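You operate a simulated robot arm through the tools that you are given. There is no shell and no other tool. Be economical: measure what you need, move in short steps, check, and stop when the job is done.

Carry out the task below with a simulated two-armed robot. There is one attempt and no reset: what you move stays moved.

Task
Hold the grey bead tub, pull its lid, case the white drying bag.
Fine: Lay the green tub lid on the fitting bench, put the bag in the black probe case, shut the probe case lid, press the tub lid home again; the purple drying bag stays. Keep fingers out from under lids, clips, clamps and jaws. Pinch, break and dent nothing; leave nothing switched on. Set down upright: white drying bag.

It is judged by the outcome, as a careful person would: the job done as asked, and still so three seconds after it is handed in. It fails if anything else is knocked over, pushed out of place, dropped, spilled or broken. A push-on lid holds only when it is set on centred and level and pressed home; a screw cap is set on level and turned clockwise until tight.

Robot
Two 7-joint arms with two-finger grippers on one trunk, on a base that drives. Base frame: it is fixed to the floor where the robot stands at the start and does not move with it; the origin is under the middle of the robot, x ahead of it, y to its left, z up; the surface under the hand at the start is at about z = 0.85. Lengths are in m, angles in degrees, forces in N, time in s.
The left shoulder is at the start at [0.073, 0.216, 1.143], the right one opposite. With the tool pointing down near the work surface each hand reaches from about 0.3 to 0.82 m from the robot's upright axis, wherever it stands, measured 20 degrees to its own side. Places, roughly: black probe case inside [0.7, 0.5, 0.9]; fitting bench top [0.7, 0.2, 0.8]; green tub lid (18x13x6 cm) [0.5, 0.2, 0.9]; probe case lid [0.8, 0.5, 1]. Payload 3.18 kg a hand.
The tool frame of a hand sits at the grasp point between the pads (the TCP): z along the fingers, y along the line on which they close. The tips reach 0.03 m beyond it. Largest opening 0.144 m; the body of the gripper starts 0.103 m behind the TCP.
Orientation is that of the tool frame in the base frame, as a unit quaternion [x, y, z, w]. With the fingers straight down and closing along the base's y, the tool's x points along the base's -x, its y along +y and its z along -z.

Tools
- The arms move only by the tool send_rows. It takes "left_deltas", "right_deltas" or both (then of equal length, played together; a hand with none holds still); each is a list of rows, each a list of 7 numbers: the shift along the base's x, y, z in m, then the turn, a rotation vector about the base's x, y, z in degrees, then the finger opening in m, from 0 to 0.144. In form: [[dx, dy, dz, ax, ay, az, hand], ...]. A call has 1 to 20 rows; each row shifts and turns the commanded pose from where the row before left it. Rows are played at 5 a second. More than 0.05 m and 8.6 degrees between two rows, or a gripper value outside its range, and nothing of the call is played. A pose out of reach is approached as far as the arm can. The call stops where the force on the tool passes 40 N (or 10 N more than at its start, if that is more) or the arm is blocked; 0.2 s more then pass. Each finger halts on what it meets, pressing with about 28 N; the grip force reading is that of the motor and also rises with nothing between the fingers. The clock runs only during rows and for 0.2 s after the last one: add rows that do not move to give the fingers time. The reply holds the time, the measured pose of the TCP, the force on the tool along the base axes, the opening and the grip force, in the units named above and with some noise, with the torque about the TCP (base axes, N m) and any sound that the robot's microphone picked up.
- Cameras (640 x 400 px; columns grow to the right, rows downward): "scene" is now at [0.1689, 0.025, 1.3548]; the picture's right is [0.25, -0.97, 0.00], its down [-0.53, -0.13, -0.84] and it looks along [0.81, 0.21, -0.54] (base axes); focal length 214 px, centre (320, 200). "left" rides on the left gripper at [0.076, -0.016, -0.143] in its tool frame; the picture's right is [0.21, 0.98, 0.00], its down [-0.84, 0.18, -0.51] and it looks along [-0.50, 0.11, 0.86] (tool axes); focal length 218 px, centre (320, 200). "right" rides on the right gripper at [0.076, 0.016, -0.143] in its tool frame; the picture's right is [-0.21, 0.98, 0.00], its down [-0.84, -0.18, -0.51] and it looks along [-0.50, -0.11, 0.86] (tool axes); focal length 218 px, centre (320, 200). There is no depth. A picture from a camera that has moved, and an enlarged one, comes with that camera's place and axes in the base frame and with its lens. The place of the scene camera against the robot may be out by one fixed shift of up to 0.025 m in any direction.
- get_image(camera): a new picture of that camera. No time passes.
- slide_trunk(by): slides the trunk up (or, below 0, down) by that many m; the arms and the scene camera ride with it, the base frame stays. It gives what a move gives, with no picture.
- steer(legs): drives the robot by 1 to 6 legs, each [ahead, left, turn to the left] in m, m and degrees, along the robot's own axes; the way and the turn of a leg run together, so that a leg with both is an arc; at most 1.5 m and 180 degrees a leg. The arms and the cameras ride along, it lands a little off, and it stops where it bumps. It gives what a move gives.
- head_to(pan, tilt): turns the head with the scene camera to pan (to the left, within 80 degrees either way) and tilt (down, from -29 to 69), counted from straight ahead of the robot. It gives what a move gives.
- zoom(camera, box): a new picture of the part [left, top, right, bottom] of that camera's present view, enlarged. No time passes.
- sign_off(): hands the job in; it is judged then, once.

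Work in short steps. Places have to be worked out from the pictures, the camera data and where the tool is seen: move nearer, look again, correct. Check each grasp and each placing, and mend what went wrong. You have 120 turns and 100 pictures in all, those below and enlarged ones among them. Open the grippers and draw the arms clear of the work before you hand the job in, unless the task says otherwise; then end with one line.

The tools are called after "Emit:" by a JSON object that holds its "method" and its "body". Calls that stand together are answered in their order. send_rows: Moves the arms, as the interface text tells. Its arguments: {"type":"object","properties":{"left_deltas":{"type":"array","items":{"type":"array","items":{"type":"number"}}},"right_deltas":{"type":"array","items":{"type":"array","items":{"type":"number"}}}},"required":[]} The other tools are called the same way: slide_trunk (by) slides the trunk up or down; steer (legs) drives the base; head_to (pan, tilt) turns the head that bears the scene camera; get_image (camera) takes a picture; zoom (camera, box) takes an enlarged picture of a part of a camera's view; sign_off () hands the job in.

At the start:

```text
clock: 0.0
left_position: [0.351, 0.4501, 1.2877]
left_tcp_rot: [0.0, 1.0, -0.001, 0.001]
left_contact_force: [-0.7, 0.0, 0.0]
left_wrist_torque: [-0.03, -0.06, 0.03]
left_gripper_width: 0.144
left_grip_force: 0.1
right_position: [0.4172, 0.0478, 1.188]
right_tcp_rot: [0.0, 1.0, 0.0, 0.0]
right_contact_force: [-0.4, 0.5, 0.4]
right_wrist_torque: [0.01, 0.02, -0.01]
right_gripper_width: 0.1441
right_grip_force: 0.0
trunk travel left (down, up): [-0.225, 0.144]
robot x, y, heading: [-0.005, 0.0014, 0.1]
head pan, tilt: [14.3, 32.9]
```

scene: 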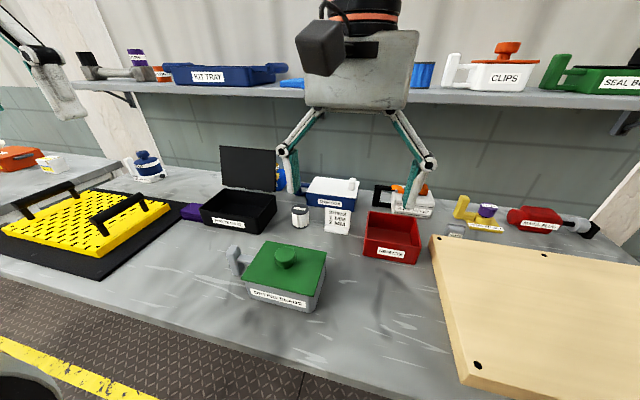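
right: 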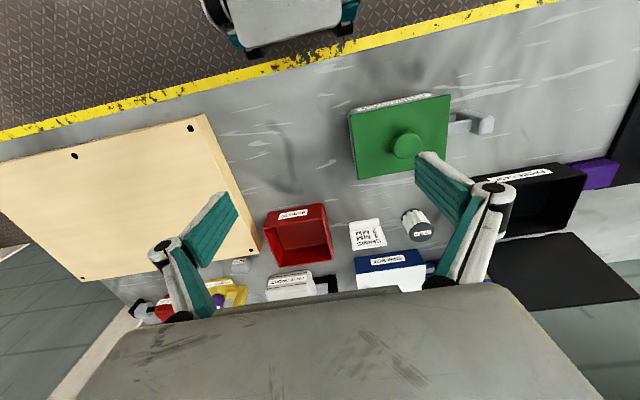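
left: 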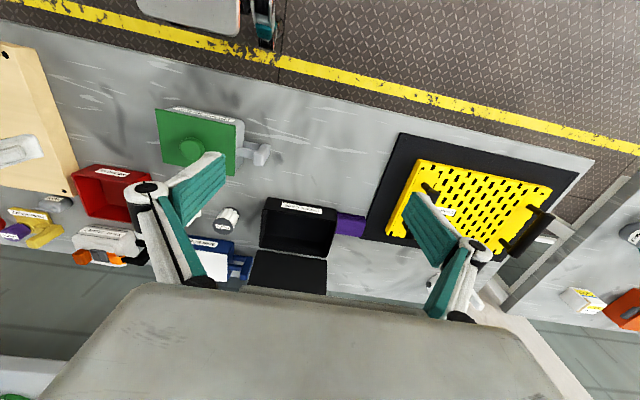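

I look closely at the tub and the case first.

Emit:
{"method": "zoom", "body": {"camera": "scene", "box": [180, 140, 360, 320]}}

Emit:
{"method": "zoom", "body": {"camera": "right", "box": [320, 70, 640, 310]}}

Emit:
{"method": "zoom", "body": {"camera": "left", "box": [130, 90, 400, 300]}}

```text
2.22 times, centred on (270, 230) of scene
camera zoom: at [0.1689, 0.025, 1.3548], right [0.25, -0.97, 0.0], down [-0.53, -0.13, -0.84], along [0.81, 0.21, -0.54], focal length 477 px, centre (431, 133)
```

zoom: 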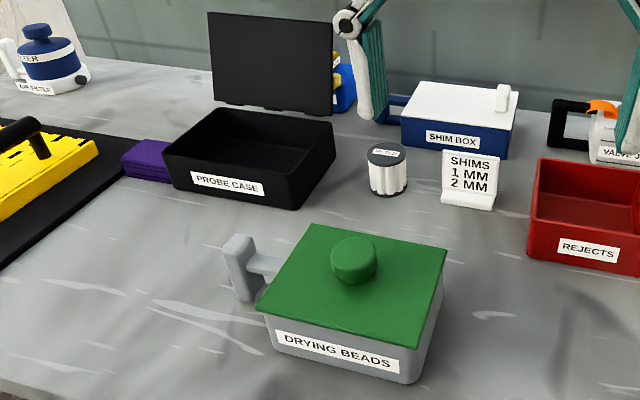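

```text
1.67 times, centred on (480, 190) of right
camera zoom: at [0.3402, 0.0623, 1.3313], right [0.21, 0.98, 0.0], down [0.84, -0.18, 0.51], along [0.5, -0.11, -0.86], focal length 364 px, centre (53, 217)
```

zoom: 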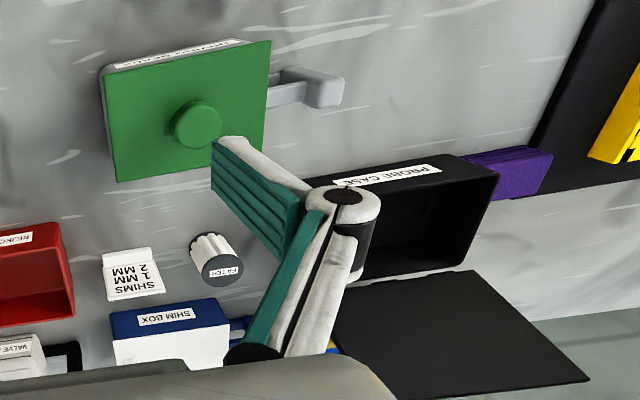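

```text
1.90 times, centred on (265, 195) of left
camera zoom: at [0.2727, 0.4345, 1.4304], right [-0.21, 0.98, 0.0], down [0.84, 0.18, 0.51], along [0.5, 0.11, -0.86], focal length 416 px, centre (425, 210)
```

zoom: 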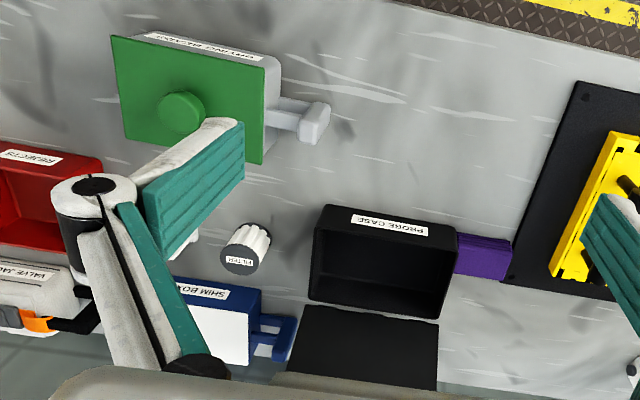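

The tub knob works out at about (0.483, 0.185, 0.95), with the lid square to the base and its handle on the +y side. I bring the left hand nearer to see the handle.

Emit:
{"method": "send_rows", "body": {"left_deltas": [[0.01, 0, -0.04, 0, 0, 0, 0.144], [0.01, 0, -0.04, 0, 0, 0, 0.144], [0.01, 0, -0.04, 0, 0, 0, 0.144], [0.01, -0.01, -0.03, 0, 0, 0, 0.144], [0.01, -0.02, 0, 0, 0, 0, 0.144], [0.01, -0.02, 0, 0, 0, 0, 0.144]]}}

Emit:
{"method": "get_image", "body": {"camera": "left"}}

Emit:
{"method": "get_image", "body": {"camera": "scene"}}

```text
clock: 1.4
left_position: [0.4135, 0.4028, 1.1362]
left_tcp_rot: [0.0, 1.0, -0.002, -0.001]
left_contact_force: [0.0, 0.0, 0.0]
left_wrist_torque: [0.02, -0.01, 0.01]
left_gripper_width: 0.1438
left_grip_force: 0.1
right_position: [0.4174, 0.0468, 1.1884]
right_tcp_rot: [0.0, 1.0, 0.0, 0.0]
right_contact_force: [1.0, 0.0, -0.2]
right_wrist_torque: [0.0, 0.03, -0.01]
right_gripper_width: 0.1439
right_grip_force: 0.1
trunk travel left (down, up): [-0.225, 0.144]
robot x, y, heading: [0.0, -0.0016, -0.1]
head pan, tilt: [14.3, 32.9]
```

```text
93 pictures are left
camera left: at [0.3355, 0.3864, 1.2796], right [-0.21, 0.98, 0.0], down [0.84, 0.18, 0.51], along [0.5, 0.1, -0.86], focal length 218 px, centre (320, 200)
```

left: 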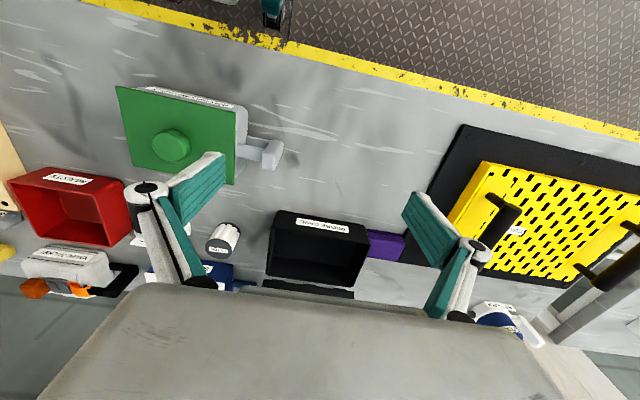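

```text
92 pictures are left
camera scene: at [0.1695, 0.0248, 1.3546], right [0.25, -0.97, 0.0], down [-0.53, -0.13, -0.84], along [0.81, 0.21, -0.54], focal length 214 px, centre (320, 200)
```

scene: 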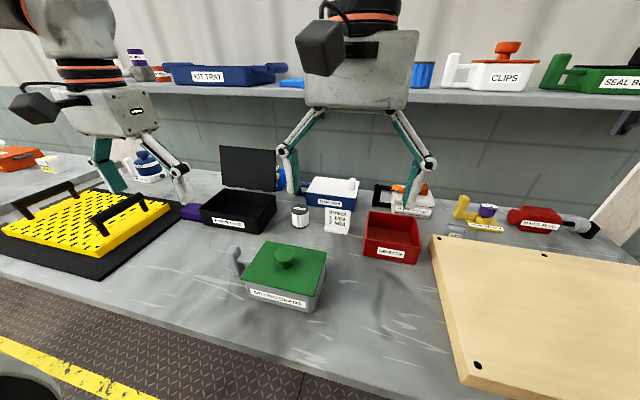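

I zoom on the handle.

Emit:
{"method": "zoom", "body": {"camera": "left", "box": [110, 70, 310, 195]}}

Emit:
{"method": "zoom", "body": {"camera": "scene", "box": [215, 225, 345, 315]}}

```text
3.20 times, centred on (210, 132) of left
camera zoom: at [0.3355, 0.3864, 1.2796], right [-0.21, 0.98, 0.0], down [0.84, 0.18, 0.51], along [0.5, 0.1, -0.86], focal length 698 px, centre (672, 416)
```

zoom: 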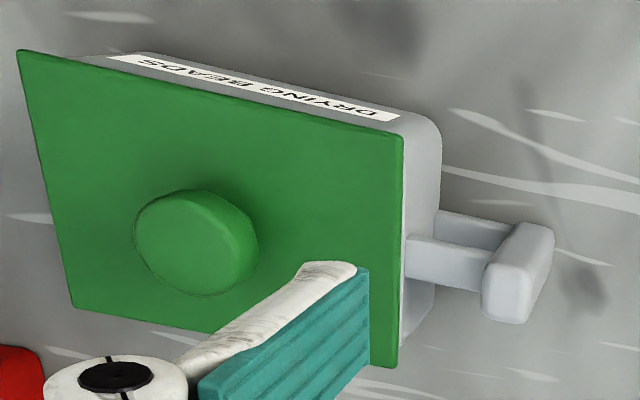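

```text
4.44 times, centred on (280, 270) of scene
camera zoom: at [0.1695, 0.0248, 1.3546], right [0.25, -0.97, 0.0], down [-0.53, -0.13, -0.84], along [0.81, 0.21, -0.54], focal length 953 px, centre (498, -111)
```

zoom: 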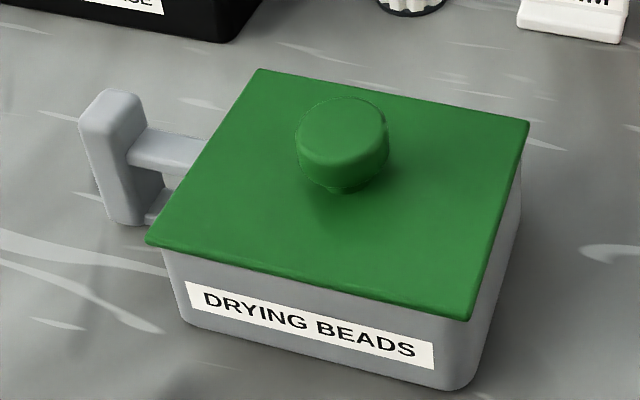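

The handle is a vertical post near (0.47, 0.33), top about z 0.93. I turn the left hand 90° so it closes along x and its camera sits on the +y side, while moving over the post.

Emit:
{"method": "send_rows", "body": {"left_deltas": [[0.005, -0.006, 0, 0, 0, -8.2, 0.144], [0.005, -0.006, 0, 0, 0, -8.2, 0.144], [0.005, -0.006, 0, 0, 0, -8.2, 0.144], [0.005, -0.006, 0, 0, 0, -8.2, 0.144], [0.005, -0.006, 0, 0, 0, -8.2, 0.144], [0.005, -0.006, 0, 0, 0, -8.2, 0.144], [0.005, -0.006, 0, 0, 0, -8.2, 0.144], [0.005, -0.006, 0, 0, 0, -8.2, 0.144], [0.005, -0.006, 0, 0, 0, -8.2, 0.144], [0.005, -0.006, 0, 0, 0, -8.2, 0.144], [0.005, -0.006, 0, 0, 0, -8.0, 0.144]]}}

Emit:
{"method": "get_image", "body": {"camera": "left"}}

```text
clock: 3.8
left_position: [0.4649, 0.3356, 1.1372]
left_tcp_rot: [0.708, 0.706, 0.0, 0.0]
left_contact_force: [0.2, 0.3, -0.3]
left_wrist_torque: [-0.04, 0.01, -0.02]
left_gripper_width: 0.1439
left_grip_force: 0.0
right_position: [0.4159, 0.047, 1.187]
right_tcp_rot: [0.0, 1.0, 0.0, -0.001]
right_contact_force: [-0.2, -0.1, -0.8]
right_wrist_torque: [0.04, 0.01, 0.0]
right_gripper_width: 0.144
right_grip_force: 0.0
trunk travel left (down, up): [-0.225, 0.144]
robot x, y, heading: [0.0032, 0.0015, 0.1]
head pan, tilt: [14.3, 32.9]
```

```text
89 pictures are left
camera left: at [0.4482, 0.412, 1.2792], right [0.98, 0.21, 0.0], down [0.18, -0.84, 0.51], along [0.1, -0.5, -0.86], focal length 218 px, centre (320, 200)
```

left: 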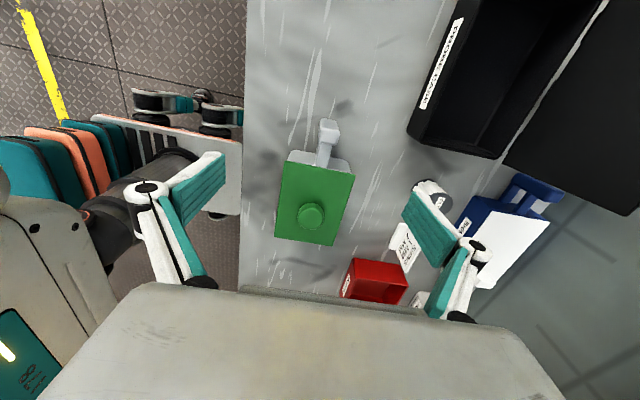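

I zoom on the post for a precise fix.

Emit:
{"method": "zoom", "body": {"camera": "left", "box": [260, 100, 380, 175]}}

```text
5.33 times, centred on (320, 138) of left
camera zoom: at [0.4482, 0.412, 1.2792], right [0.98, 0.21, 0.0], down [0.18, -0.84, 0.51], along [0.1, -0.5, -0.86], focal length 1164 px, centre (320, 533)
```

zoom: 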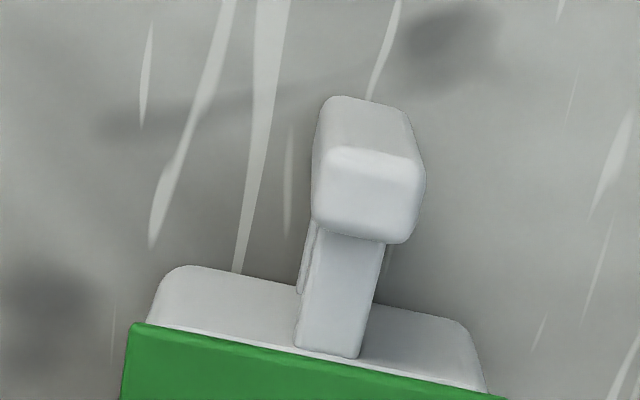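

Post centre about (0.478, 0.326), top ~0.92, 3 cm wide along x. I line up and descend, TCP to 0.91, with the opening at 0.08.

Emit:
{"method": "send_rows", "body": {"left_deltas": [[0.013, -0.009, -0.027, 0, 0, 0, 0.1], [0, 0, -0.04, 0, 0, 0, 0.08], [0, 0, -0.04, 0, 0, 0, 0.08], [0, 0, -0.04, 0, 0, 0, 0.08], [0, 0, -0.03, 0, 0, 0, 0.08], [0, 0, -0.03, 0, 0, 0, 0.08], [0, 0, -0.02, 0, 0, 0, 0.08]]}}

Emit:
{"method": "get_image", "body": {"camera": "left"}}

Emit:
{"method": "zoom", "body": {"camera": "scene", "box": [200, 160, 360, 320]}}

```text
clock: 5.4
left_position: [0.4793, 0.3256, 0.9092]
left_tcp_rot: [0.707, 0.707, -0.001, 0.0]
left_contact_force: [0.2, -0.8, 0.4]
left_wrist_torque: [0.0, 0.03, 0.01]
left_gripper_width: 0.0798
left_grip_force: 0.0
right_position: [0.4176, 0.046, 1.1878]
right_tcp_rot: [0.001, 1.0, 0.0, 0.0]
right_contact_force: [-0.1, -1.0, 0.1]
right_wrist_torque: [0.0, -0.01, -0.03]
right_gripper_width: 0.144
right_grip_force: 0.1
trunk travel left (down, up): [-0.225, 0.144]
robot x, y, heading: [-0.0039, -0.0019, -0.0]
head pan, tilt: [14.3, 32.9]
```

```text
87 pictures are left
camera left: at [0.4613, 0.4018, 1.0531], right [0.98, 0.21, 0.0], down [0.18, -0.84, 0.51], along [0.11, -0.5, -0.86], focal length 218 px, centre (320, 200)
```

left: 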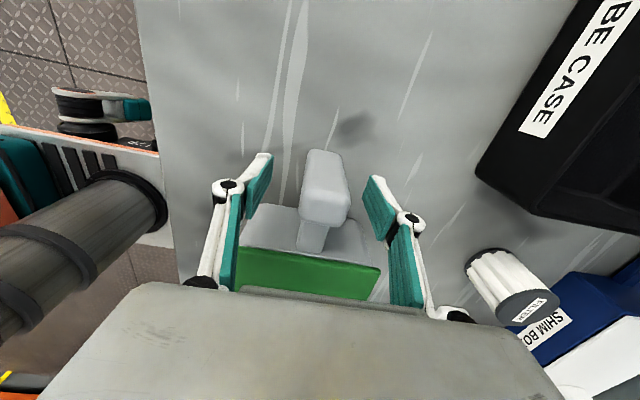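

```text
2.50 times, centred on (280, 240) of scene
camera zoom: at [0.1692, 0.025, 1.3547], right [0.25, -0.97, 0.0], down [-0.53, -0.13, -0.84], along [0.81, 0.21, -0.54], focal length 536 px, centre (420, 100)
```

zoom: 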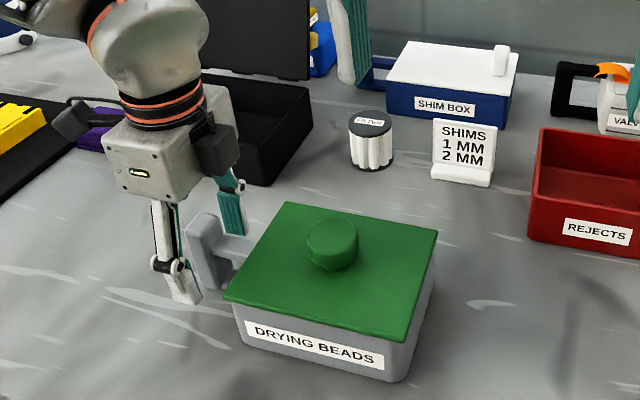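

The post sits slightly to +x of the finger middle; I shift 4 mm and close.

Emit:
{"method": "send_rows", "body": {"left_deltas": [[0.004, 0, -0.005, 0, 0, 0, 0.08], [0, 0, 0, 0, 0, 0, 0.06], [0, 0, 0, 0, 0, 0, 0.045], [0, 0, 0, 0, 0, 0, 0.03], [0, 0, 0, 0, 0, 0, 0.02], [0, 0, 0, 0, 0, 0, 0.02]]}}

Emit:
{"method": "get_image", "body": {"camera": "left"}}

```text
clock: 6.8
left_position: [0.482, 0.3253, 0.9063]
left_tcp_rot: [0.707, 0.707, -0.001, -0.001]
left_contact_force: [-1.2, -0.5, -0.2]
left_wrist_torque: [0.02, -0.01, -0.14]
left_gripper_width: 0.0313
left_grip_force: 27.9
right_position: [0.4151, 0.0468, 1.1879]
right_tcp_rot: [0.001, 1.0, 0.0, 0.0]
right_contact_force: [-0.1, 0.2, -0.2]
right_wrist_torque: [0.03, 0.02, 0.0]
right_gripper_width: 0.1439
right_grip_force: 0.1
trunk travel left (down, up): [-0.225, 0.144]
robot x, y, heading: [0.0033, 0.0018, 0.1]
head pan, tilt: [14.3, 32.9]
```

```text
85 pictures are left
camera left: at [0.4651, 0.4019, 1.0485], right [0.98, 0.21, 0.0], down [0.18, -0.84, 0.51], along [0.1, -0.5, -0.86], focal length 218 px, centre (320, 200)
```

left: 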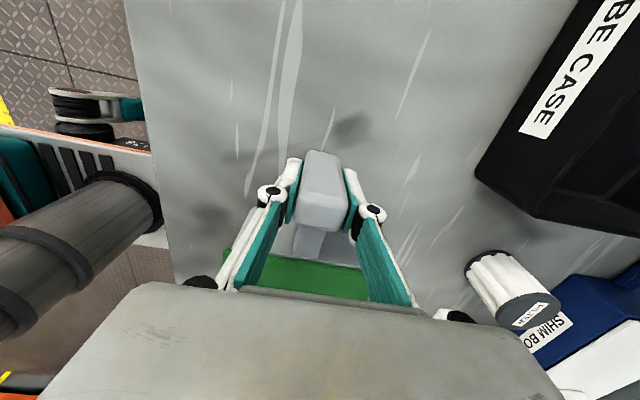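

The handle is gripped (31 mm). Now I bring the right hand over the knob, turning it 90° too, so both hands stay clear of each other.

Emit:
{"method": "send_rows", "body": {"right_deltas": [[0.006, 0.0, 0, 0, 0, 8.2, 0.144], [0.006, 0.01, 0, 0, 0, 8.2, 0.144], [0.006, 0.01, 0, 0, 0, 8.2, 0.144], [0.006, 0.015, 0, 0, 0, 8.2, 0.144], [0.006, 0.015, 0, 0, 0, 8.2, 0.144], [0.006, 0.015, 0, 0, 0, 8.2, 0.144], [0.006, 0.015, 0, 0, 0, 8.2, 0.144], [0.006, 0.015, 0, 0, 0, 8.2, 0.144], [0.006, 0.015, 0, 0, 0, 8.2, 0.144], [0.006, 0.015, -0.02, 0, 0, 8.2, 0.144], [0.003, 0.015, -0.03, 0, 0, 8.0, 0.144]]}}

Emit:
{"method": "get_image", "body": {"camera": "right"}}

Emit:
{"method": "get_image", "body": {"camera": "scene"}}

```text
clock: 9.2
left_position: [0.483, 0.3247, 0.9061]
left_tcp_rot: [0.707, 0.707, 0.0, 0.0]
left_contact_force: [-0.8, 0.6, 0.7]
left_wrist_torque: [-0.01, 0.03, -0.17]
left_gripper_width: 0.0314
left_grip_force: 27.8
right_position: [0.4375, 0.0758, 1.19]
right_tcp_rot: [-0.26, 0.966, 0.0, 0.0]
right_contact_force: [-0.8, -0.2, 0.1]
right_wrist_torque: [0.0, -0.02, -0.01]
right_gripper_width: 0.1441
right_grip_force: 0.0
right hand out of reach, approached as far as the arm can: row 4, 5, 6, 7, 8, 9, 10, 11
trunk travel left (down, up): [-0.225, 0.144]
robot x, y, heading: [-0.0009, 0.0005, 0.2]
head pan, tilt: [14.3, 32.9]
```

```text
84 pictures are left
camera right: at [0.3637, 0.0512, 1.3319], right [-0.31, 0.95, 0.0], down [0.82, 0.27, 0.51], along [0.48, 0.16, -0.86], focal length 218 px, centre (320, 200)
```

right: 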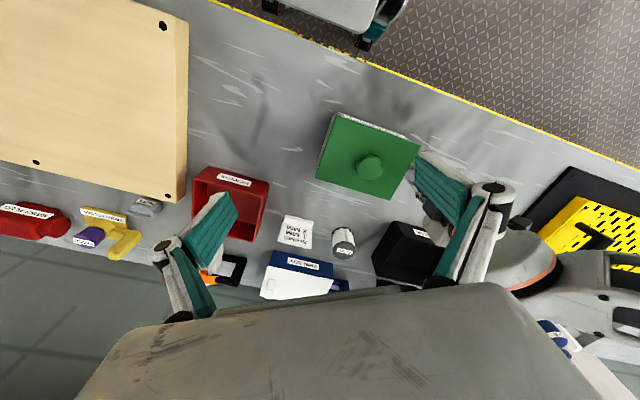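

```text
83 pictures are left
camera scene: at [0.1689, 0.025, 1.3548], right [0.25, -0.97, 0.0], down [-0.53, -0.13, -0.84], along [0.81, 0.21, -0.54], focal length 214 px, centre (320, 200)
```

scene: 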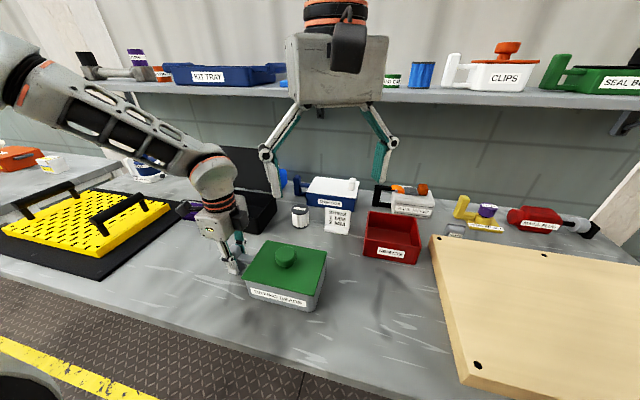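

Turning that way hits the arm's limit. I check how the commanded pose sits now with a small turn back.

Emit:
{"method": "send_rows", "body": {"right_deltas": [[0, 0, 0, 0, 0, -8, 0.12], [0, 0, 0, 0, 0, -8, 0.1]]}}

```text
clock: 9.8
left_position: [0.4826, 0.3247, 0.9061]
left_tcp_rot: [0.707, 0.707, 0.0, -0.001]
left_contact_force: [-0.2, 0.2, 0.3]
left_wrist_torque: [-0.03, 0.05, -0.15]
left_gripper_width: 0.0316
left_grip_force: 28.5
right_position: [0.4368, 0.0751, 1.1889]
right_tcp_rot: [-0.121, 0.993, 0.0, 0.0]
right_contact_force: [-0.1, 0.2, 0.0]
right_wrist_torque: [0.0, -0.03, 0.01]
right_gripper_width: 0.1
right_grip_force: 0.0
trunk travel left (down, up): [-0.225, 0.144]
robot x, y, heading: [0.0006, -0.0022, 0.0]
head pan, tilt: [14.3, 32.9]
```

Commands restart from the measured pose. I turn back past square to about −14° and move over the knob with a narrower opening.

Emit:
{"method": "send_rows", "body": {"right_deltas": [[0.007, 0.018, -0.01, 0, 0, -7, 0.1], [0.007, 0.018, -0.01, 0, 0, -7, 0.1], [0.007, 0.018, -0.01, 0, 0, -7, 0.1], [0.007, 0.02, -0.02, 0, 0, -7, 0.1], [0.007, 0.02, -0.02, 0, 0, 0, 0.1], [0.007, 0.018, -0.02, 0, 0, 0, 0.1]]}}

Emit:
{"method": "get_image", "body": {"camera": "right"}}

Emit:
{"method": "get_image", "body": {"camera": "scene"}}

```text
clock: 11.2
left_position: [0.4836, 0.3238, 0.9065]
left_tcp_rot: [0.707, 0.707, 0.0, 0.0]
left_contact_force: [0.3, -1.0, -0.2]
left_wrist_torque: [0.22, 0.16, 0.08]
left_gripper_width: 0.0317
left_grip_force: 27.9
right_position: [0.5334, 0.1263, 1.176]
right_tcp_rot: [0.185, 0.98, 0.068, 0.001]
right_contact_force: [-0.2, -0.1, 0.0]
right_wrist_torque: [-0.01, 0.0, 0.03]
right_gripper_width: 0.0999
right_grip_force: 0.0
trunk travel left (down, up): [-0.225, 0.144]
robot x, y, heading: [0.0035, -0.0012, 0.0]
head pan, tilt: [14.3, 32.9]
stopped in row 6 (right hand): the arm was blocked; the commanded pose is now the measured one
```

```text
82 pictures are left
camera right: at [0.4644, 0.1487, 1.3225], right [0.55, 0.83, 0.13], down [0.71, -0.54, 0.46], along [0.45, -0.16, -0.88], focal length 218 px, centre (320, 200)
```

right: 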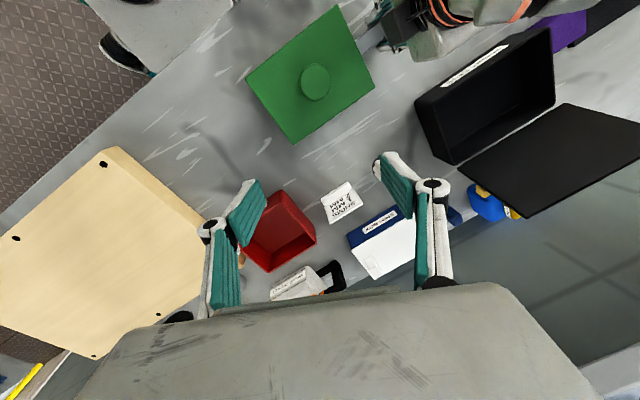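

```text
81 pictures are left
camera scene: at [0.169, 0.0246, 1.3547], right [0.25, -0.97, 0.0], down [-0.53, -0.13, -0.84], along [0.81, 0.21, -0.54], focal length 214 px, centre (320, 200)
```

scene: 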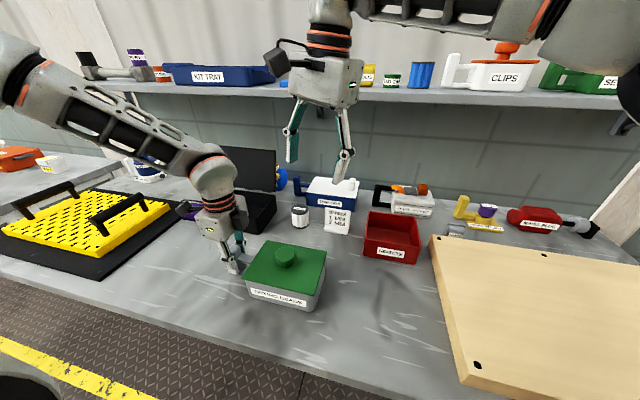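

The right arm is blocked reaching across. The tub should sit more centrally, so I'll release the handle, raise both hands and drive left about 0.2 m.

Emit:
{"method": "send_rows", "body": {"right_deltas": [[-0.015, -0.02, 0.01, -3, 1, 4, 0.1], [-0.015, -0.02, 0.01, -3, 0.5, 4, 0.1], [-0.015, -0.02, 0.01, -1.6, 0, 4, 0.1], [-0.015, -0.02, 0.0, 0, 0, 4, 0.1], [-0.015, -0.02, 0.0, 0, 0, 4, 0.1], [-0.015, -0.02, 0, 0, 0, 1, 0.1]], "left_deltas": [[0, 0, 0, 0, 0, 0, 0.05], [0, 0, 0, 0, 0, 0, 0.08], [0, 0, 0, 0, 0, 0, 0.08], [0, 0, 0.02, 0, 0, 0, 0.08], [0, 0, 0.04, 0, 0, 0, 0.08], [0, 0, 0.05, 0, 0, 0, 0.08]]}}

```text
clock: 12.6
left_position: [0.4856, 0.327, 1.0228]
left_tcp_rot: [0.707, 0.707, 0.0, -0.001]
left_contact_force: [0.6, -0.8, -0.1]
left_wrist_torque: [0.03, -0.04, 0.01]
left_gripper_width: 0.0802
left_grip_force: 0.0
right_position: [0.4376, 0.0035, 1.2057]
right_tcp_rot: [0.001, 1.0, -0.001, -0.003]
right_contact_force: [-0.2, 0.5, 0.2]
right_wrist_torque: [0.01, -0.01, 0.03]
right_gripper_width: 0.0995
right_grip_force: 0.1
trunk travel left (down, up): [-0.225, 0.144]
robot x, y, heading: [0.0015, -0.0002, -0.1]
head pan, tilt: [14.3, 32.9]
```

Both recovered. I raise the left hand, then drive 0.2 m left.

Emit:
{"method": "send_rows", "body": {"left_deltas": [[-0.02, 0, 0.04, 0, 0, 0, 0.08], [-0.02, 0, 0.04, 0, 0, 0, 0.08], [-0.02, 0, 0.04, 0, 0, 0, 0.08]]}}

Emit:
{"method": "steer", "body": {"legs": [[0, 0.2, 0]]}}

Emit:
{"method": "get_image", "body": {"camera": "scene"}}

Emit:
{"method": "get_image", "body": {"camera": "right"}}

```text
clock: 13.4
left_position: [0.4241, 0.3277, 1.1407]
left_tcp_rot: [0.707, 0.707, 0.0, 0.0]
left_contact_force: [-0.5, 0.4, -0.3]
left_wrist_torque: [0.03, -0.06, 0.0]
left_gripper_width: 0.0801
left_grip_force: 0.1
right_position: [0.4386, 0.0049, 1.2048]
right_tcp_rot: [0.001, 1.0, -0.001, -0.004]
right_contact_force: [-0.3, 0.7, 0.5]
right_wrist_torque: [0.02, -0.08, 0.0]
right_gripper_width: 0.1
right_grip_force: 0.0
trunk travel left (down, up): [-0.225, 0.144]
robot x, y, heading: [-0.0028, 0.0001, -0.0]
head pan, tilt: [14.3, 32.9]
```

```text
clock: 15.7
left_position: [0.4273, 0.5215, 1.139]
left_tcp_rot: [0.707, 0.707, 0.0, -0.001]
left_contact_force: [0.1, 0.2, 0.6]
left_wrist_torque: [-0.02, 0.02, 0.03]
left_gripper_width: 0.0803
left_grip_force: 0.0
right_position: [0.4397, 0.201, 1.2051]
right_tcp_rot: [0.001, 1.0, -0.002, -0.004]
right_contact_force: [0.0, 0.9, -0.6]
right_wrist_torque: [-0.03, -0.04, 0.03]
right_gripper_width: 0.1004
right_grip_force: 0.0
trunk travel left (down, up): [-0.225, 0.144]
robot x, y, heading: [0.0016, 0.1953, -0.1]
head pan, tilt: [14.3, 32.9]
```

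```text
80 pictures are left
camera scene: at [0.1692, 0.2205, 1.3548], right [0.24, -0.97, 0.0], down [-0.53, -0.13, -0.84], along [0.81, 0.2, -0.54], focal length 214 px, centre (320, 200)
```

scene: 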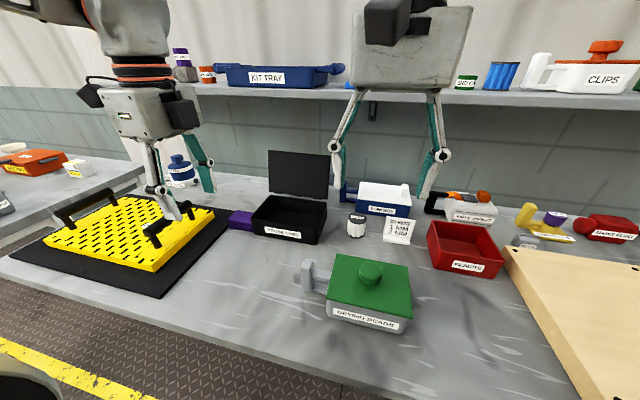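

```text
79 pictures are left
camera right: at [0.3655, 0.2176, 1.3486], right [0.21, 0.98, 0.0], down [0.85, -0.18, 0.5], along [0.49, -0.11, -0.87], focal length 218 px, centre (320, 200)
```

right: 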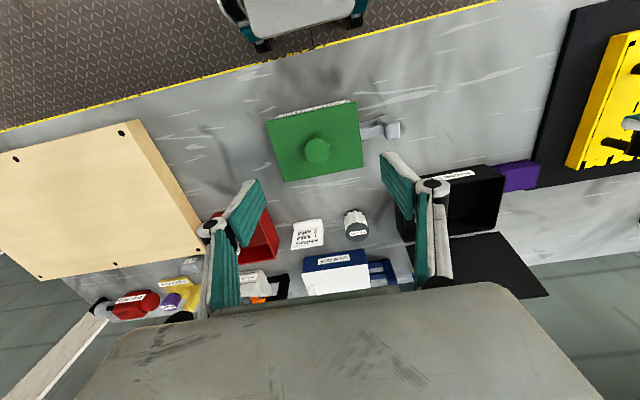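

I move the left hand back over the handle (clear path at z 1.14), opening 0.08.

Emit:
{"method": "send_rows", "body": {"left_deltas": [[0.01, -0.035, 0, 0, 0, 0, 0.08], [0.01, -0.04, 0, 0, 0, 0, 0.08], [0.01, -0.04, 0, 0, 0, 0, 0.08], [0.01, -0.04, -0.03, 0, 0, 0, 0.08], [0.01, -0.04, -0.04, 0, 0, 0, 0.08], [0.006, 0, -0.04, 0, 0, 0, 0.08], [0, 0, -0.03, 0, 0, 0, 0.08], [0, 0, 0, 0, 0, 0, 0.08]]}}

Emit:
{"method": "get_image", "body": {"camera": "left"}}

```text
refused: row 4 steps farther than a row can; nothing moved
```

```text
78 pictures are left
camera left: at [0.4088, 0.5996, 1.2819], right [0.98, 0.21, 0.0], down [0.18, -0.84, 0.51], along [0.1, -0.5, -0.86], focal length 218 px, centre (320, 200)
```

left: 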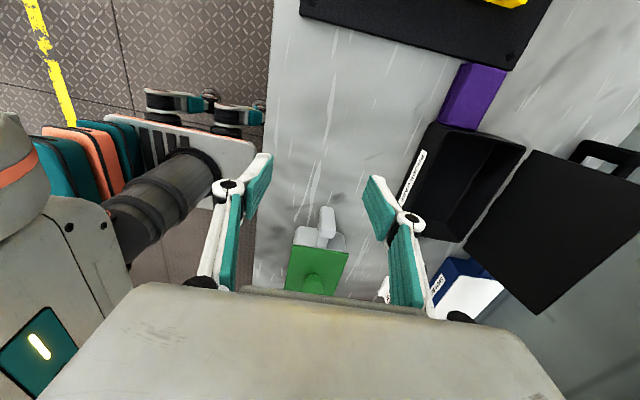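

One row was too long; I split the moves.

Emit:
{"method": "send_rows", "body": {"left_deltas": [[0.01, -0.035, 0, 0, 0, 0, 0.08], [0.01, -0.04, 0, 0, 0, 0, 0.08], [0.01, -0.04, 0, 0, 0, 0, 0.08], [0.01, -0.04, 0, 0, 0, 0, 0.08], [0.01, -0.04, 0, 0, 0, 0, 0.08], [0.006, 0, -0.04, 0, 0, 0, 0.08], [0, 0, -0.04, 0, 0, 0, 0.08], [0, 0, -0.04, 0, 0, 0, 0.08], [0, 0, -0.02, 0, 0, 0, 0.08]]}}

Emit:
{"method": "get_image", "body": {"camera": "left"}}

```text
clock: 17.7
left_position: [0.4748, 0.3585, 0.9976]
left_tcp_rot: [0.708, 0.707, -0.001, 0.001]
left_contact_force: [-0.5, -0.1, -0.4]
left_wrist_torque: [0.02, 0.02, -0.01]
left_gripper_width: 0.0798
left_grip_force: 0.0
left hand out of reach, approached as far as the arm can: row 5
right_position: [0.4406, 0.2013, 1.2049]
right_tcp_rot: [0.002, 1.0, -0.001, -0.004]
right_contact_force: [-0.2, -0.7, -0.2]
right_wrist_torque: [0.0, 0.0, -0.02]
right_gripper_width: 0.0998
right_grip_force: 0.0
trunk travel left (down, up): [-0.225, 0.144]
robot x, y, heading: [-0.0021, 0.1935, -0.1]
head pan, tilt: [14.3, 32.9]
```

```text
77 pictures are left
camera left: at [0.4582, 0.4348, 1.1399], right [0.98, 0.21, 0.0], down [0.18, -0.84, 0.51], along [0.1, -0.5, -0.86], focal length 218 px, centre (320, 200)
```

left: 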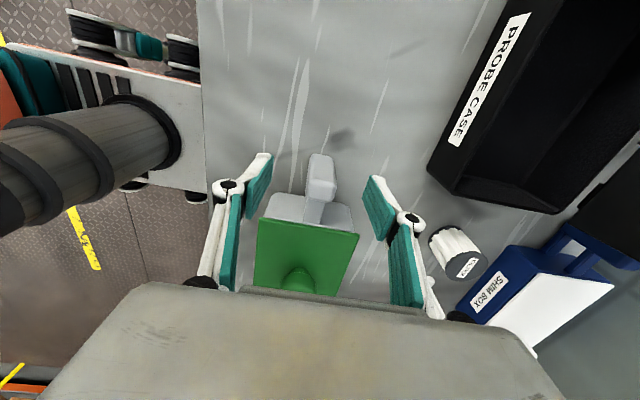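

I try the remaining 3 cm in y at this lower height, where the reach may be better.

Emit:
{"method": "send_rows", "body": {"left_deltas": [[0.009, -0.012, 0, 0, 0, 0, 0.08], [0, -0.02, 0, 0, 0, 0, 0.08], [0, 0, 0, 0, 0, 0, 0.08]]}}

```text
clock: 18.5
left_position: [0.4837, 0.3353, 1.0001]
left_tcp_rot: [0.708, 0.706, 0.0, 0.001]
left_contact_force: [0.4, 0.0, -0.5]
left_wrist_torque: [-0.01, -0.01, 0.0]
left_gripper_width: 0.0802
left_grip_force: 0.0
left hand out of reach, approached as far as the arm can: row 2
right_position: [0.4393, 0.2021, 1.2048]
right_tcp_rot: [0.002, 1.0, -0.001, -0.005]
right_contact_force: [-0.4, -0.2, -0.5]
right_wrist_torque: [-0.03, -0.01, 0.0]
right_gripper_width: 0.1
right_grip_force: 0.1
trunk travel left (down, up): [-0.225, 0.144]
robot x, y, heading: [-0.0005, 0.1983, -0.3]
head pan, tilt: [14.3, 32.9]
```

Nearly there; reach improves lower down, so I descend and then close the last centimetre.

Emit:
{"method": "send_rows", "body": {"left_deltas": [[0, 0, -0.035, 0, 0, 0, 0.08], [0, 0, -0.035, 0, 0, 0, 0.08], [0, -0.009, -0.024, 0, 0, 0, 0.08], [0, 0, 0, 0, 0, 0, 0.08]]}}

Emit:
{"method": "get_image", "body": {"camera": "left"}}

```text
clock: 19.5
left_position: [0.4809, 0.3414, 0.9082]
left_tcp_rot: [0.707, 0.707, -0.001, 0.001]
left_contact_force: [0.2, 0.2, 0.8]
left_wrist_torque: [-0.04, -0.02, 0.0]
left_gripper_width: 0.0801
left_grip_force: 0.0
left hand out of reach, approached as far as the arm can: row 3
right_position: [0.4409, 0.2006, 1.2056]
right_tcp_rot: [0.002, 1.0, -0.001, -0.004]
right_contact_force: [-1.1, -1.1, -0.2]
right_wrist_torque: [-0.01, 0.03, 0.03]
right_gripper_width: 0.1
right_grip_force: 0.0
trunk travel left (down, up): [-0.225, 0.144]
robot x, y, heading: [-0.0005, 0.1946, -0.0]
head pan, tilt: [14.3, 32.9]
```

```text
76 pictures are left
camera left: at [0.4626, 0.4189, 1.0492], right [0.98, 0.21, 0.0], down [0.18, -0.84, 0.51], along [0.11, -0.5, -0.86], focal length 218 px, centre (320, 200)
```

left: 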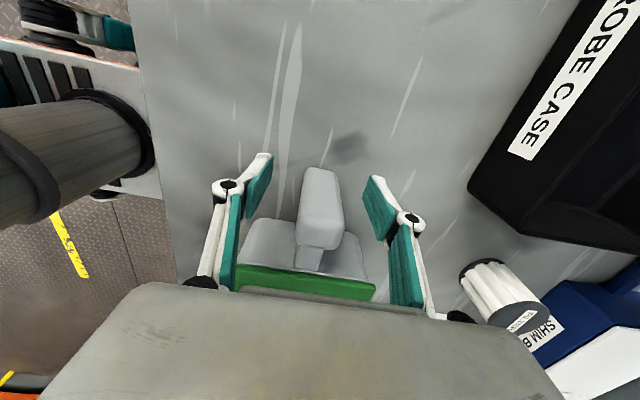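

The yaw-90 reach ends about 15 mm short here. I rise clear of the post and shift the base 6 cm right.

Emit:
{"method": "send_rows", "body": {"left_deltas": [[0, 0.0, 0.04, 0, 0, 0, 0.08], [0, 0, 0.04, 0, 0, 0, 0.08]]}}

Emit:
{"method": "steer", "body": {"legs": [[0, -0.06, 0]]}}

```text
clock: 20.1
left_position: [0.4771, 0.3427, 0.9856]
left_tcp_rot: [0.708, 0.706, -0.001, 0.0]
left_contact_force: [-0.1, 0.7, 0.3]
left_wrist_torque: [0.0, -0.03, 0.0]
left_gripper_width: 0.08
left_grip_force: 0.1
right_position: [0.4397, 0.2008, 1.2061]
right_tcp_rot: [0.002, 1.0, 0.0, -0.004]
right_contact_force: [-0.4, 0.3, -0.5]
right_wrist_torque: [0.01, -0.02, 0.01]
right_gripper_width: 0.1
right_grip_force: 0.0
trunk travel left (down, up): [-0.225, 0.144]
robot x, y, heading: [0.0024, 0.1974, -0.2]
head pan, tilt: [14.3, 32.9]
```

```text
clock: 21.3
left_position: [0.4792, 0.2832, 0.986]
left_tcp_rot: [0.708, 0.706, 0.0, 0.0]
left_contact_force: [-0.2, -0.2, -0.4]
left_wrist_torque: [0.02, 0.06, 0.0]
left_gripper_width: 0.0802
left_grip_force: 0.1
right_position: [0.4395, 0.1399, 1.2058]
right_tcp_rot: [0.003, 1.0, -0.001, -0.005]
right_contact_force: [-0.4, 0.9, -0.2]
right_wrist_torque: [0.01, -0.03, 0.01]
right_gripper_width: 0.0997
right_grip_force: 0.0
trunk travel left (down, up): [-0.225, 0.144]
robot x, y, heading: [0.0017, 0.1326, -0.2]
head pan, tilt: [14.3, 32.9]
```

Now I move to the post, descend and close.

Emit:
{"method": "send_rows", "body": {"left_deltas": [[0.003, 0.021, 0, 0, 0, 0, 0.08], [0, 0.021, 0, 0, 0, 0, 0.08], [0, 0, -0.04, 0, 0, 0, 0.08], [0, 0, -0.04, 0, 0, 0, 0.08], [0, 0, 0, 0, 0, 0, 0.08]]}}

Emit:
{"method": "get_image", "body": {"camera": "left"}}

```text
clock: 22.5
left_position: [0.4831, 0.3227, 0.9089]
left_tcp_rot: [0.708, 0.706, 0.0, -0.001]
left_contact_force: [0.2, 0.0, 0.8]
left_wrist_torque: [-0.01, -0.02, 0.0]
left_gripper_width: 0.0798
left_grip_force: 0.1
right_position: [0.4391, 0.1399, 1.2047]
right_tcp_rot: [0.004, 1.0, -0.001, -0.004]
right_contact_force: [0.2, 0.5, -0.2]
right_wrist_torque: [-0.02, -0.04, -0.01]
right_gripper_width: 0.1002
right_grip_force: 0.1
trunk travel left (down, up): [-0.225, 0.144]
robot x, y, heading: [0.0019, 0.1399, -0.3]
head pan, tilt: [14.3, 32.9]
```

```text
75 pictures are left
camera left: at [0.4644, 0.3993, 1.0512], right [0.98, 0.2, 0.0], down [0.18, -0.84, 0.51], along [0.1, -0.5, -0.86], focal length 218 px, centre (320, 200)
```

left: 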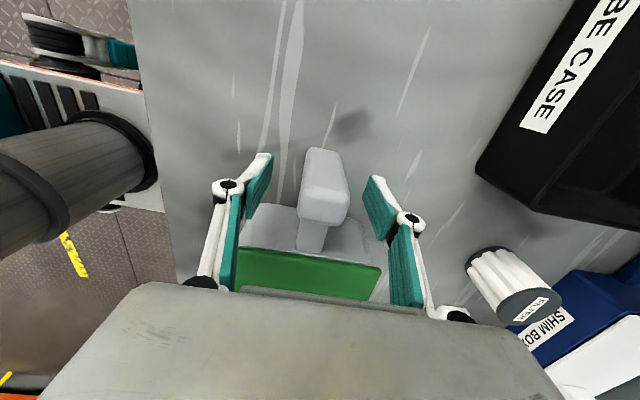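

The left is around the post. Before closing, I bring the right hand over the knob to be sure it gets there.

Emit:
{"method": "send_rows", "body": {"right_deltas": [[0.01, 0.012, -0.03, 0, 0, 0, 0.1], [0.01, 0.012, -0.03, 0, 0, 0, 0.1], [0.01, 0.012, -0.03, 0, 0, 0, 0.1], [0.011, 0.011, -0.03, 0, 0, 0, 0.1], [0, 0, -0.02, 0, 0, 0, 0.1], [0, 0, 0, 0, 0, 0, 0.1]]}}

Emit:
{"method": "get_image", "body": {"camera": "right"}}

Emit:
{"method": "get_image", "body": {"camera": "scene"}}

```text
clock: 23.9
left_position: [0.4825, 0.3237, 0.9084]
left_tcp_rot: [0.708, 0.706, 0.0, 0.0]
left_contact_force: [0.2, 0.0, 0.2]
left_wrist_torque: [-0.03, -0.01, -0.01]
left_gripper_width: 0.0801
left_grip_force: 0.0
right_position: [0.4814, 0.1874, 1.0634]
right_tcp_rot: [0.002, 1.0, -0.001, -0.004]
right_contact_force: [0.3, -1.6, 0.4]
right_wrist_torque: [0.01, 0.0, 0.01]
right_gripper_width: 0.0997
right_grip_force: 0.1
trunk travel left (down, up): [-0.225, 0.144]
robot x, y, heading: [0.0, 0.1336, -0.3]
head pan, tilt: [14.3, 32.9]
```

```text
74 pictures are left
camera right: at [0.4066, 0.2038, 1.2074], right [0.21, 0.98, 0.0], down [0.85, -0.18, 0.5], along [0.49, -0.11, -0.87], focal length 218 px, centre (320, 200)
```

right: 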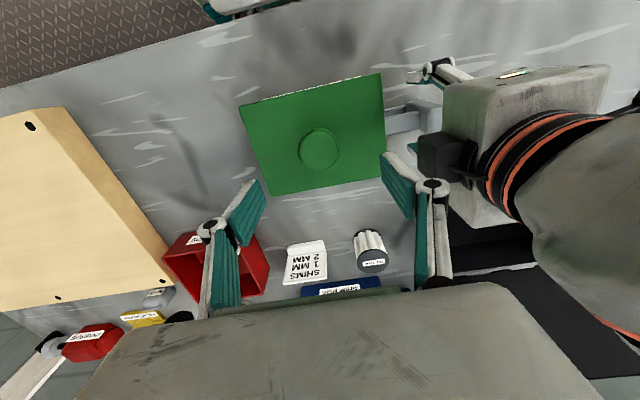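

```text
73 pictures are left
camera scene: at [0.1689, 0.1607, 1.3548], right [0.24, -0.97, 0.0], down [-0.53, -0.13, -0.84], along [0.81, 0.2, -0.54], focal length 214 px, centre (320, 200)
```

scene: 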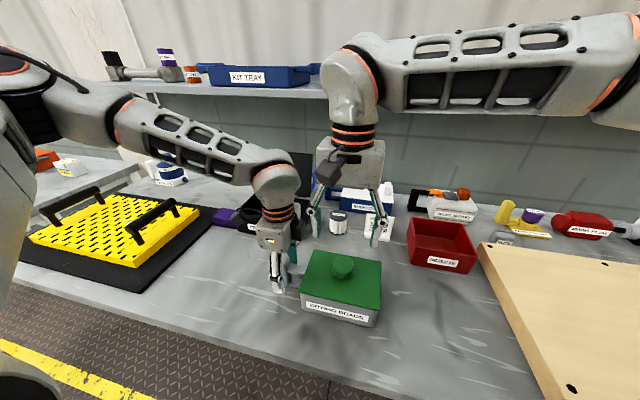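

Knob confirmed at (0.482, 0.185). I close the left on the handle and lower the right hand to TCP z 0.965.

Emit:
{"method": "send_rows", "body": {"left_deltas": [[0, 0.001, -0.002, 0, 0, 0, 0.05], [0, 0, 0, 0, 0, 0, 0.03], [0, 0, 0, 0, 0, 0, 0.02], [0, 0, 0, 0, 0, 0, 0.02], [0, 0, 0, 0, 0, 0, 0.02]], "right_deltas": [[0, -0.002, -0.02, 0, 0, 0, 0.1], [0, 0, -0.02, 0, 0, 0, 0.1], [0, 0, -0.02, 0, 0, 0, 0.1], [0, 0, -0.02, 0, 0, 0, 0.1], [0, 0, -0.018, 0, 0, 0, 0.1]]}}

Emit:
{"method": "get_image", "body": {"camera": "right"}}

Emit:
{"method": "zoom", "body": {"camera": "scene", "box": [230, 180, 430, 330]}}

```text
clock: 25.1
left_position: [0.4826, 0.3248, 0.9049]
left_tcp_rot: [0.709, 0.706, -0.001, 0.0]
left_contact_force: [1.4, -0.2, 0.1]
left_wrist_torque: [0.15, 0.04, 0.08]
left_gripper_width: 0.0314
left_grip_force: 27.6
right_position: [0.4815, 0.1851, 0.9638]
right_tcp_rot: [0.003, 1.0, -0.001, -0.004]
right_contact_force: [-0.6, 0.0, 0.1]
right_wrist_torque: [0.01, 0.0, -0.04]
right_gripper_width: 0.0998
right_grip_force: 0.0
trunk travel left (down, up): [-0.225, 0.144]
robot x, y, heading: [-0.0015, 0.137, -0.1]
head pan, tilt: [14.3, 32.9]
```

```text
72 pictures are left
camera right: at [0.4073, 0.2018, 1.1077], right [0.21, 0.98, 0.0], down [0.85, -0.18, 0.5], along [0.49, -0.11, -0.87], focal length 218 px, centre (320, 200)
```

right: 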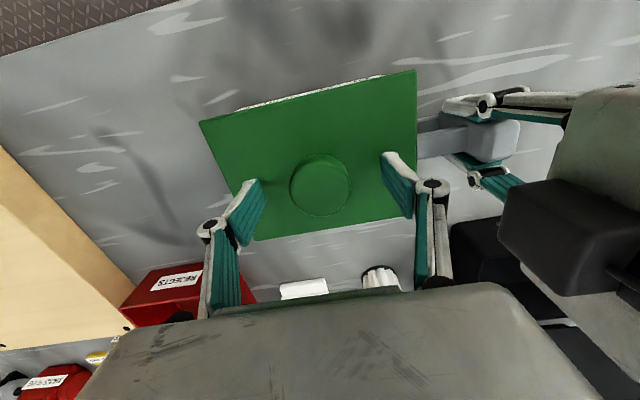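

```text
2.67 times, centred on (330, 255) of scene
camera zoom: at [0.1692, 0.1605, 1.3547], right [0.24, -0.97, 0.0], down [-0.53, -0.13, -0.84], along [0.81, 0.2, -0.54], focal length 572 px, centre (293, 53)
```

zoom: 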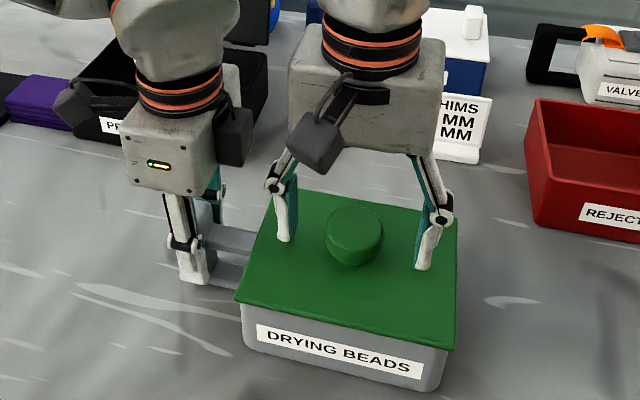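

Knob is centred between the fingers (x maybe +3 mm). I lower in small steps and close on the knob.

Emit:
{"method": "send_rows", "body": {"right_deltas": [[0.003, 0, -0.005, 0, 0, 0, 0.09], [0, 0, -0.005, 0, 0, 0, 0.09], [0, 0, 0, 0, 0, 0, 0.075]]}}

Emit:
{"method": "zoom", "body": {"camera": "scene", "box": [280, 210, 410, 300]}}

```text
clock: 25.9
left_position: [0.4819, 0.3235, 0.9058]
left_tcp_rot: [0.708, 0.706, -0.001, 0.0]
left_contact_force: [1.4, -0.1, -0.2]
left_wrist_torque: [0.01, -0.04, 0.1]
left_gripper_width: 0.0316
left_grip_force: 28.2
right_position: [0.4844, 0.1852, 0.9569]
right_tcp_rot: [0.004, 1.0, -0.002, -0.004]
right_contact_force: [0.2, 0.8, -0.4]
right_wrist_torque: [0.01, 0.0, 0.03]
right_gripper_width: 0.0749
right_grip_force: 0.1
trunk travel left (down, up): [-0.225, 0.144]
robot x, y, heading: [0.0026, 0.1348, -0.3]
head pan, tilt: [14.3, 32.9]
```

```text
4.44 times, centred on (345, 255) of scene
camera zoom: at [0.1691, 0.1605, 1.3548], right [0.24, -0.97, 0.0], down [-0.53, -0.13, -0.84], along [0.81, 0.2, -0.54], focal length 953 px, centre (209, -44)
```

zoom: 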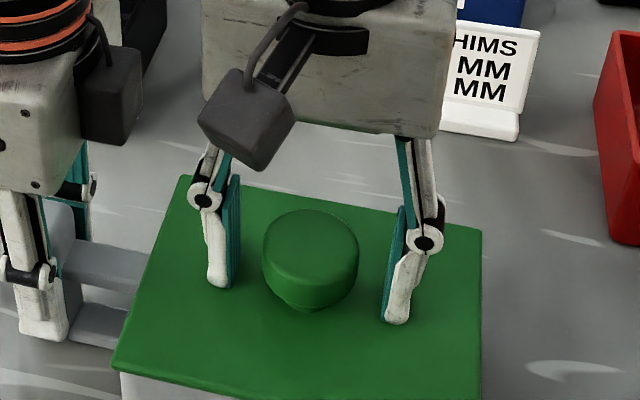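

Tips are at neck level, just above the plate. I close on the knob.

Emit:
{"method": "send_rows", "body": {"right_deltas": [[0, 0, 0, 0, 0, 0, 0.06], [0, 0, 0, 0, 0, 0, 0.045], [0, 0, 0, 0, 0, 0, 0.035], [0, 0, 0, 0, 0, 0, 0.035], [0, 0, 0, 0, 0, 0, 0.035]]}}

Emit:
{"method": "zoom", "body": {"camera": "scene", "box": [280, 210, 410, 300]}}

```text
clock: 27.1
left_position: [0.4816, 0.3228, 0.9048]
left_tcp_rot: [0.709, 0.706, -0.001, 0.0]
left_contact_force: [2.2, -0.7, -9.0]
left_wrist_torque: [0.04, -0.09, 0.26]
left_gripper_width: 0.0316
left_grip_force: 27.7
right_position: [0.4848, 0.1854, 0.9573]
right_tcp_rot: [0.003, 1.0, -0.001, -0.003]
right_contact_force: [0.3, -1.4, 25.1]
right_wrist_torque: [0.05, 0.03, 0.07]
right_gripper_width: 0.046
right_grip_force: 28.3
trunk travel left (down, up): [-0.225, 0.144]
robot x, y, heading: [0.0011, 0.1332, -0.3]
head pan, tilt: [14.3, 32.9]
```

```text
4.44 times, centred on (345, 255) of scene
camera zoom: at [0.1685, 0.1604, 1.355], right [0.24, -0.97, 0.0], down [-0.53, -0.13, -0.84], along [0.81, 0.2, -0.54], focal length 953 px, centre (209, -44)
```

zoom: 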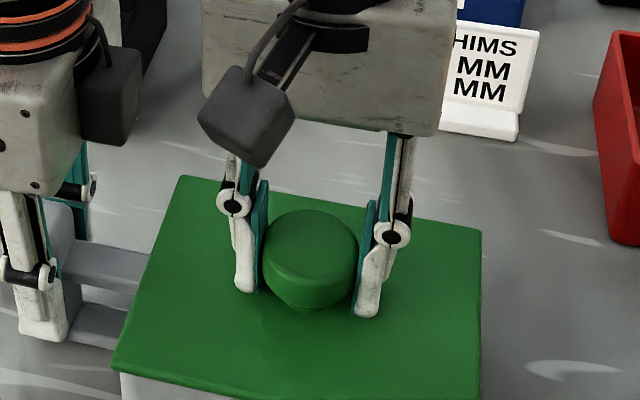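

Knob gripped (46 mm). I pull up slowly while the left hand holds the tub.

Emit:
{"method": "send_rows", "body": {"right_deltas": [[0, 0, 0.003, 0, 0, 0, 0.035], [0, 0, 0.003, 0, 0, 0, 0.035], [0, 0, 0.004, 0, 0, 0, 0.035], [0, 0, 0.005, 0, 0, 0, 0.035], [0, 0, 0.005, 0, 0, 0, 0.035], [0, 0, 0.005, 0, 0, 0, 0.035]]}}

Emit:
{"method": "get_image", "body": {"camera": "scene"}}

```text
clock: 28.5
left_position: [0.4831, 0.3243, 0.9051]
left_tcp_rot: [0.708, 0.706, 0.0, 0.0]
left_contact_force: [0.1, -0.5, 0.1]
left_wrist_torque: [-0.13, -0.06, 0.02]
left_gripper_width: 0.0314
left_grip_force: 27.5
right_position: [0.4834, 0.1857, 0.9801]
right_tcp_rot: [0.004, 1.0, -0.002, -0.006]
right_contact_force: [-0.4, -0.6, -1.1]
right_wrist_torque: [0.02, -0.02, 0.01]
right_gripper_width: 0.0457
right_grip_force: 28.0
trunk travel left (down, up): [-0.225, 0.144]
robot x, y, heading: [-0.0048, 0.1333, -0.3]
head pan, tilt: [14.3, 32.9]
heard: snap
```

```text
68 pictures are left
camera scene: at [0.1691, 0.1605, 1.3548], right [0.24, -0.97, 0.0], down [-0.53, -0.13, -0.84], along [0.81, 0.2, -0.54], focal length 214 px, centre (320, 200)
```

scene: 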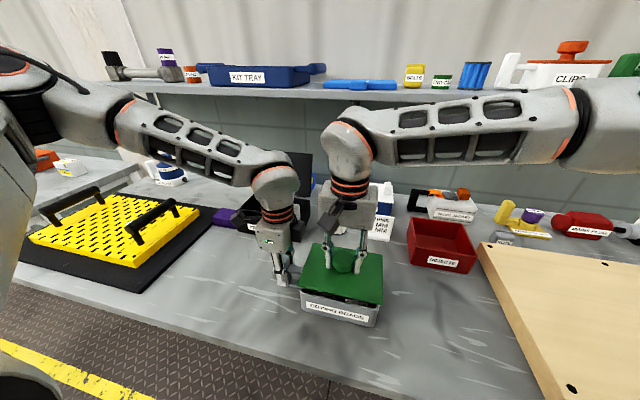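

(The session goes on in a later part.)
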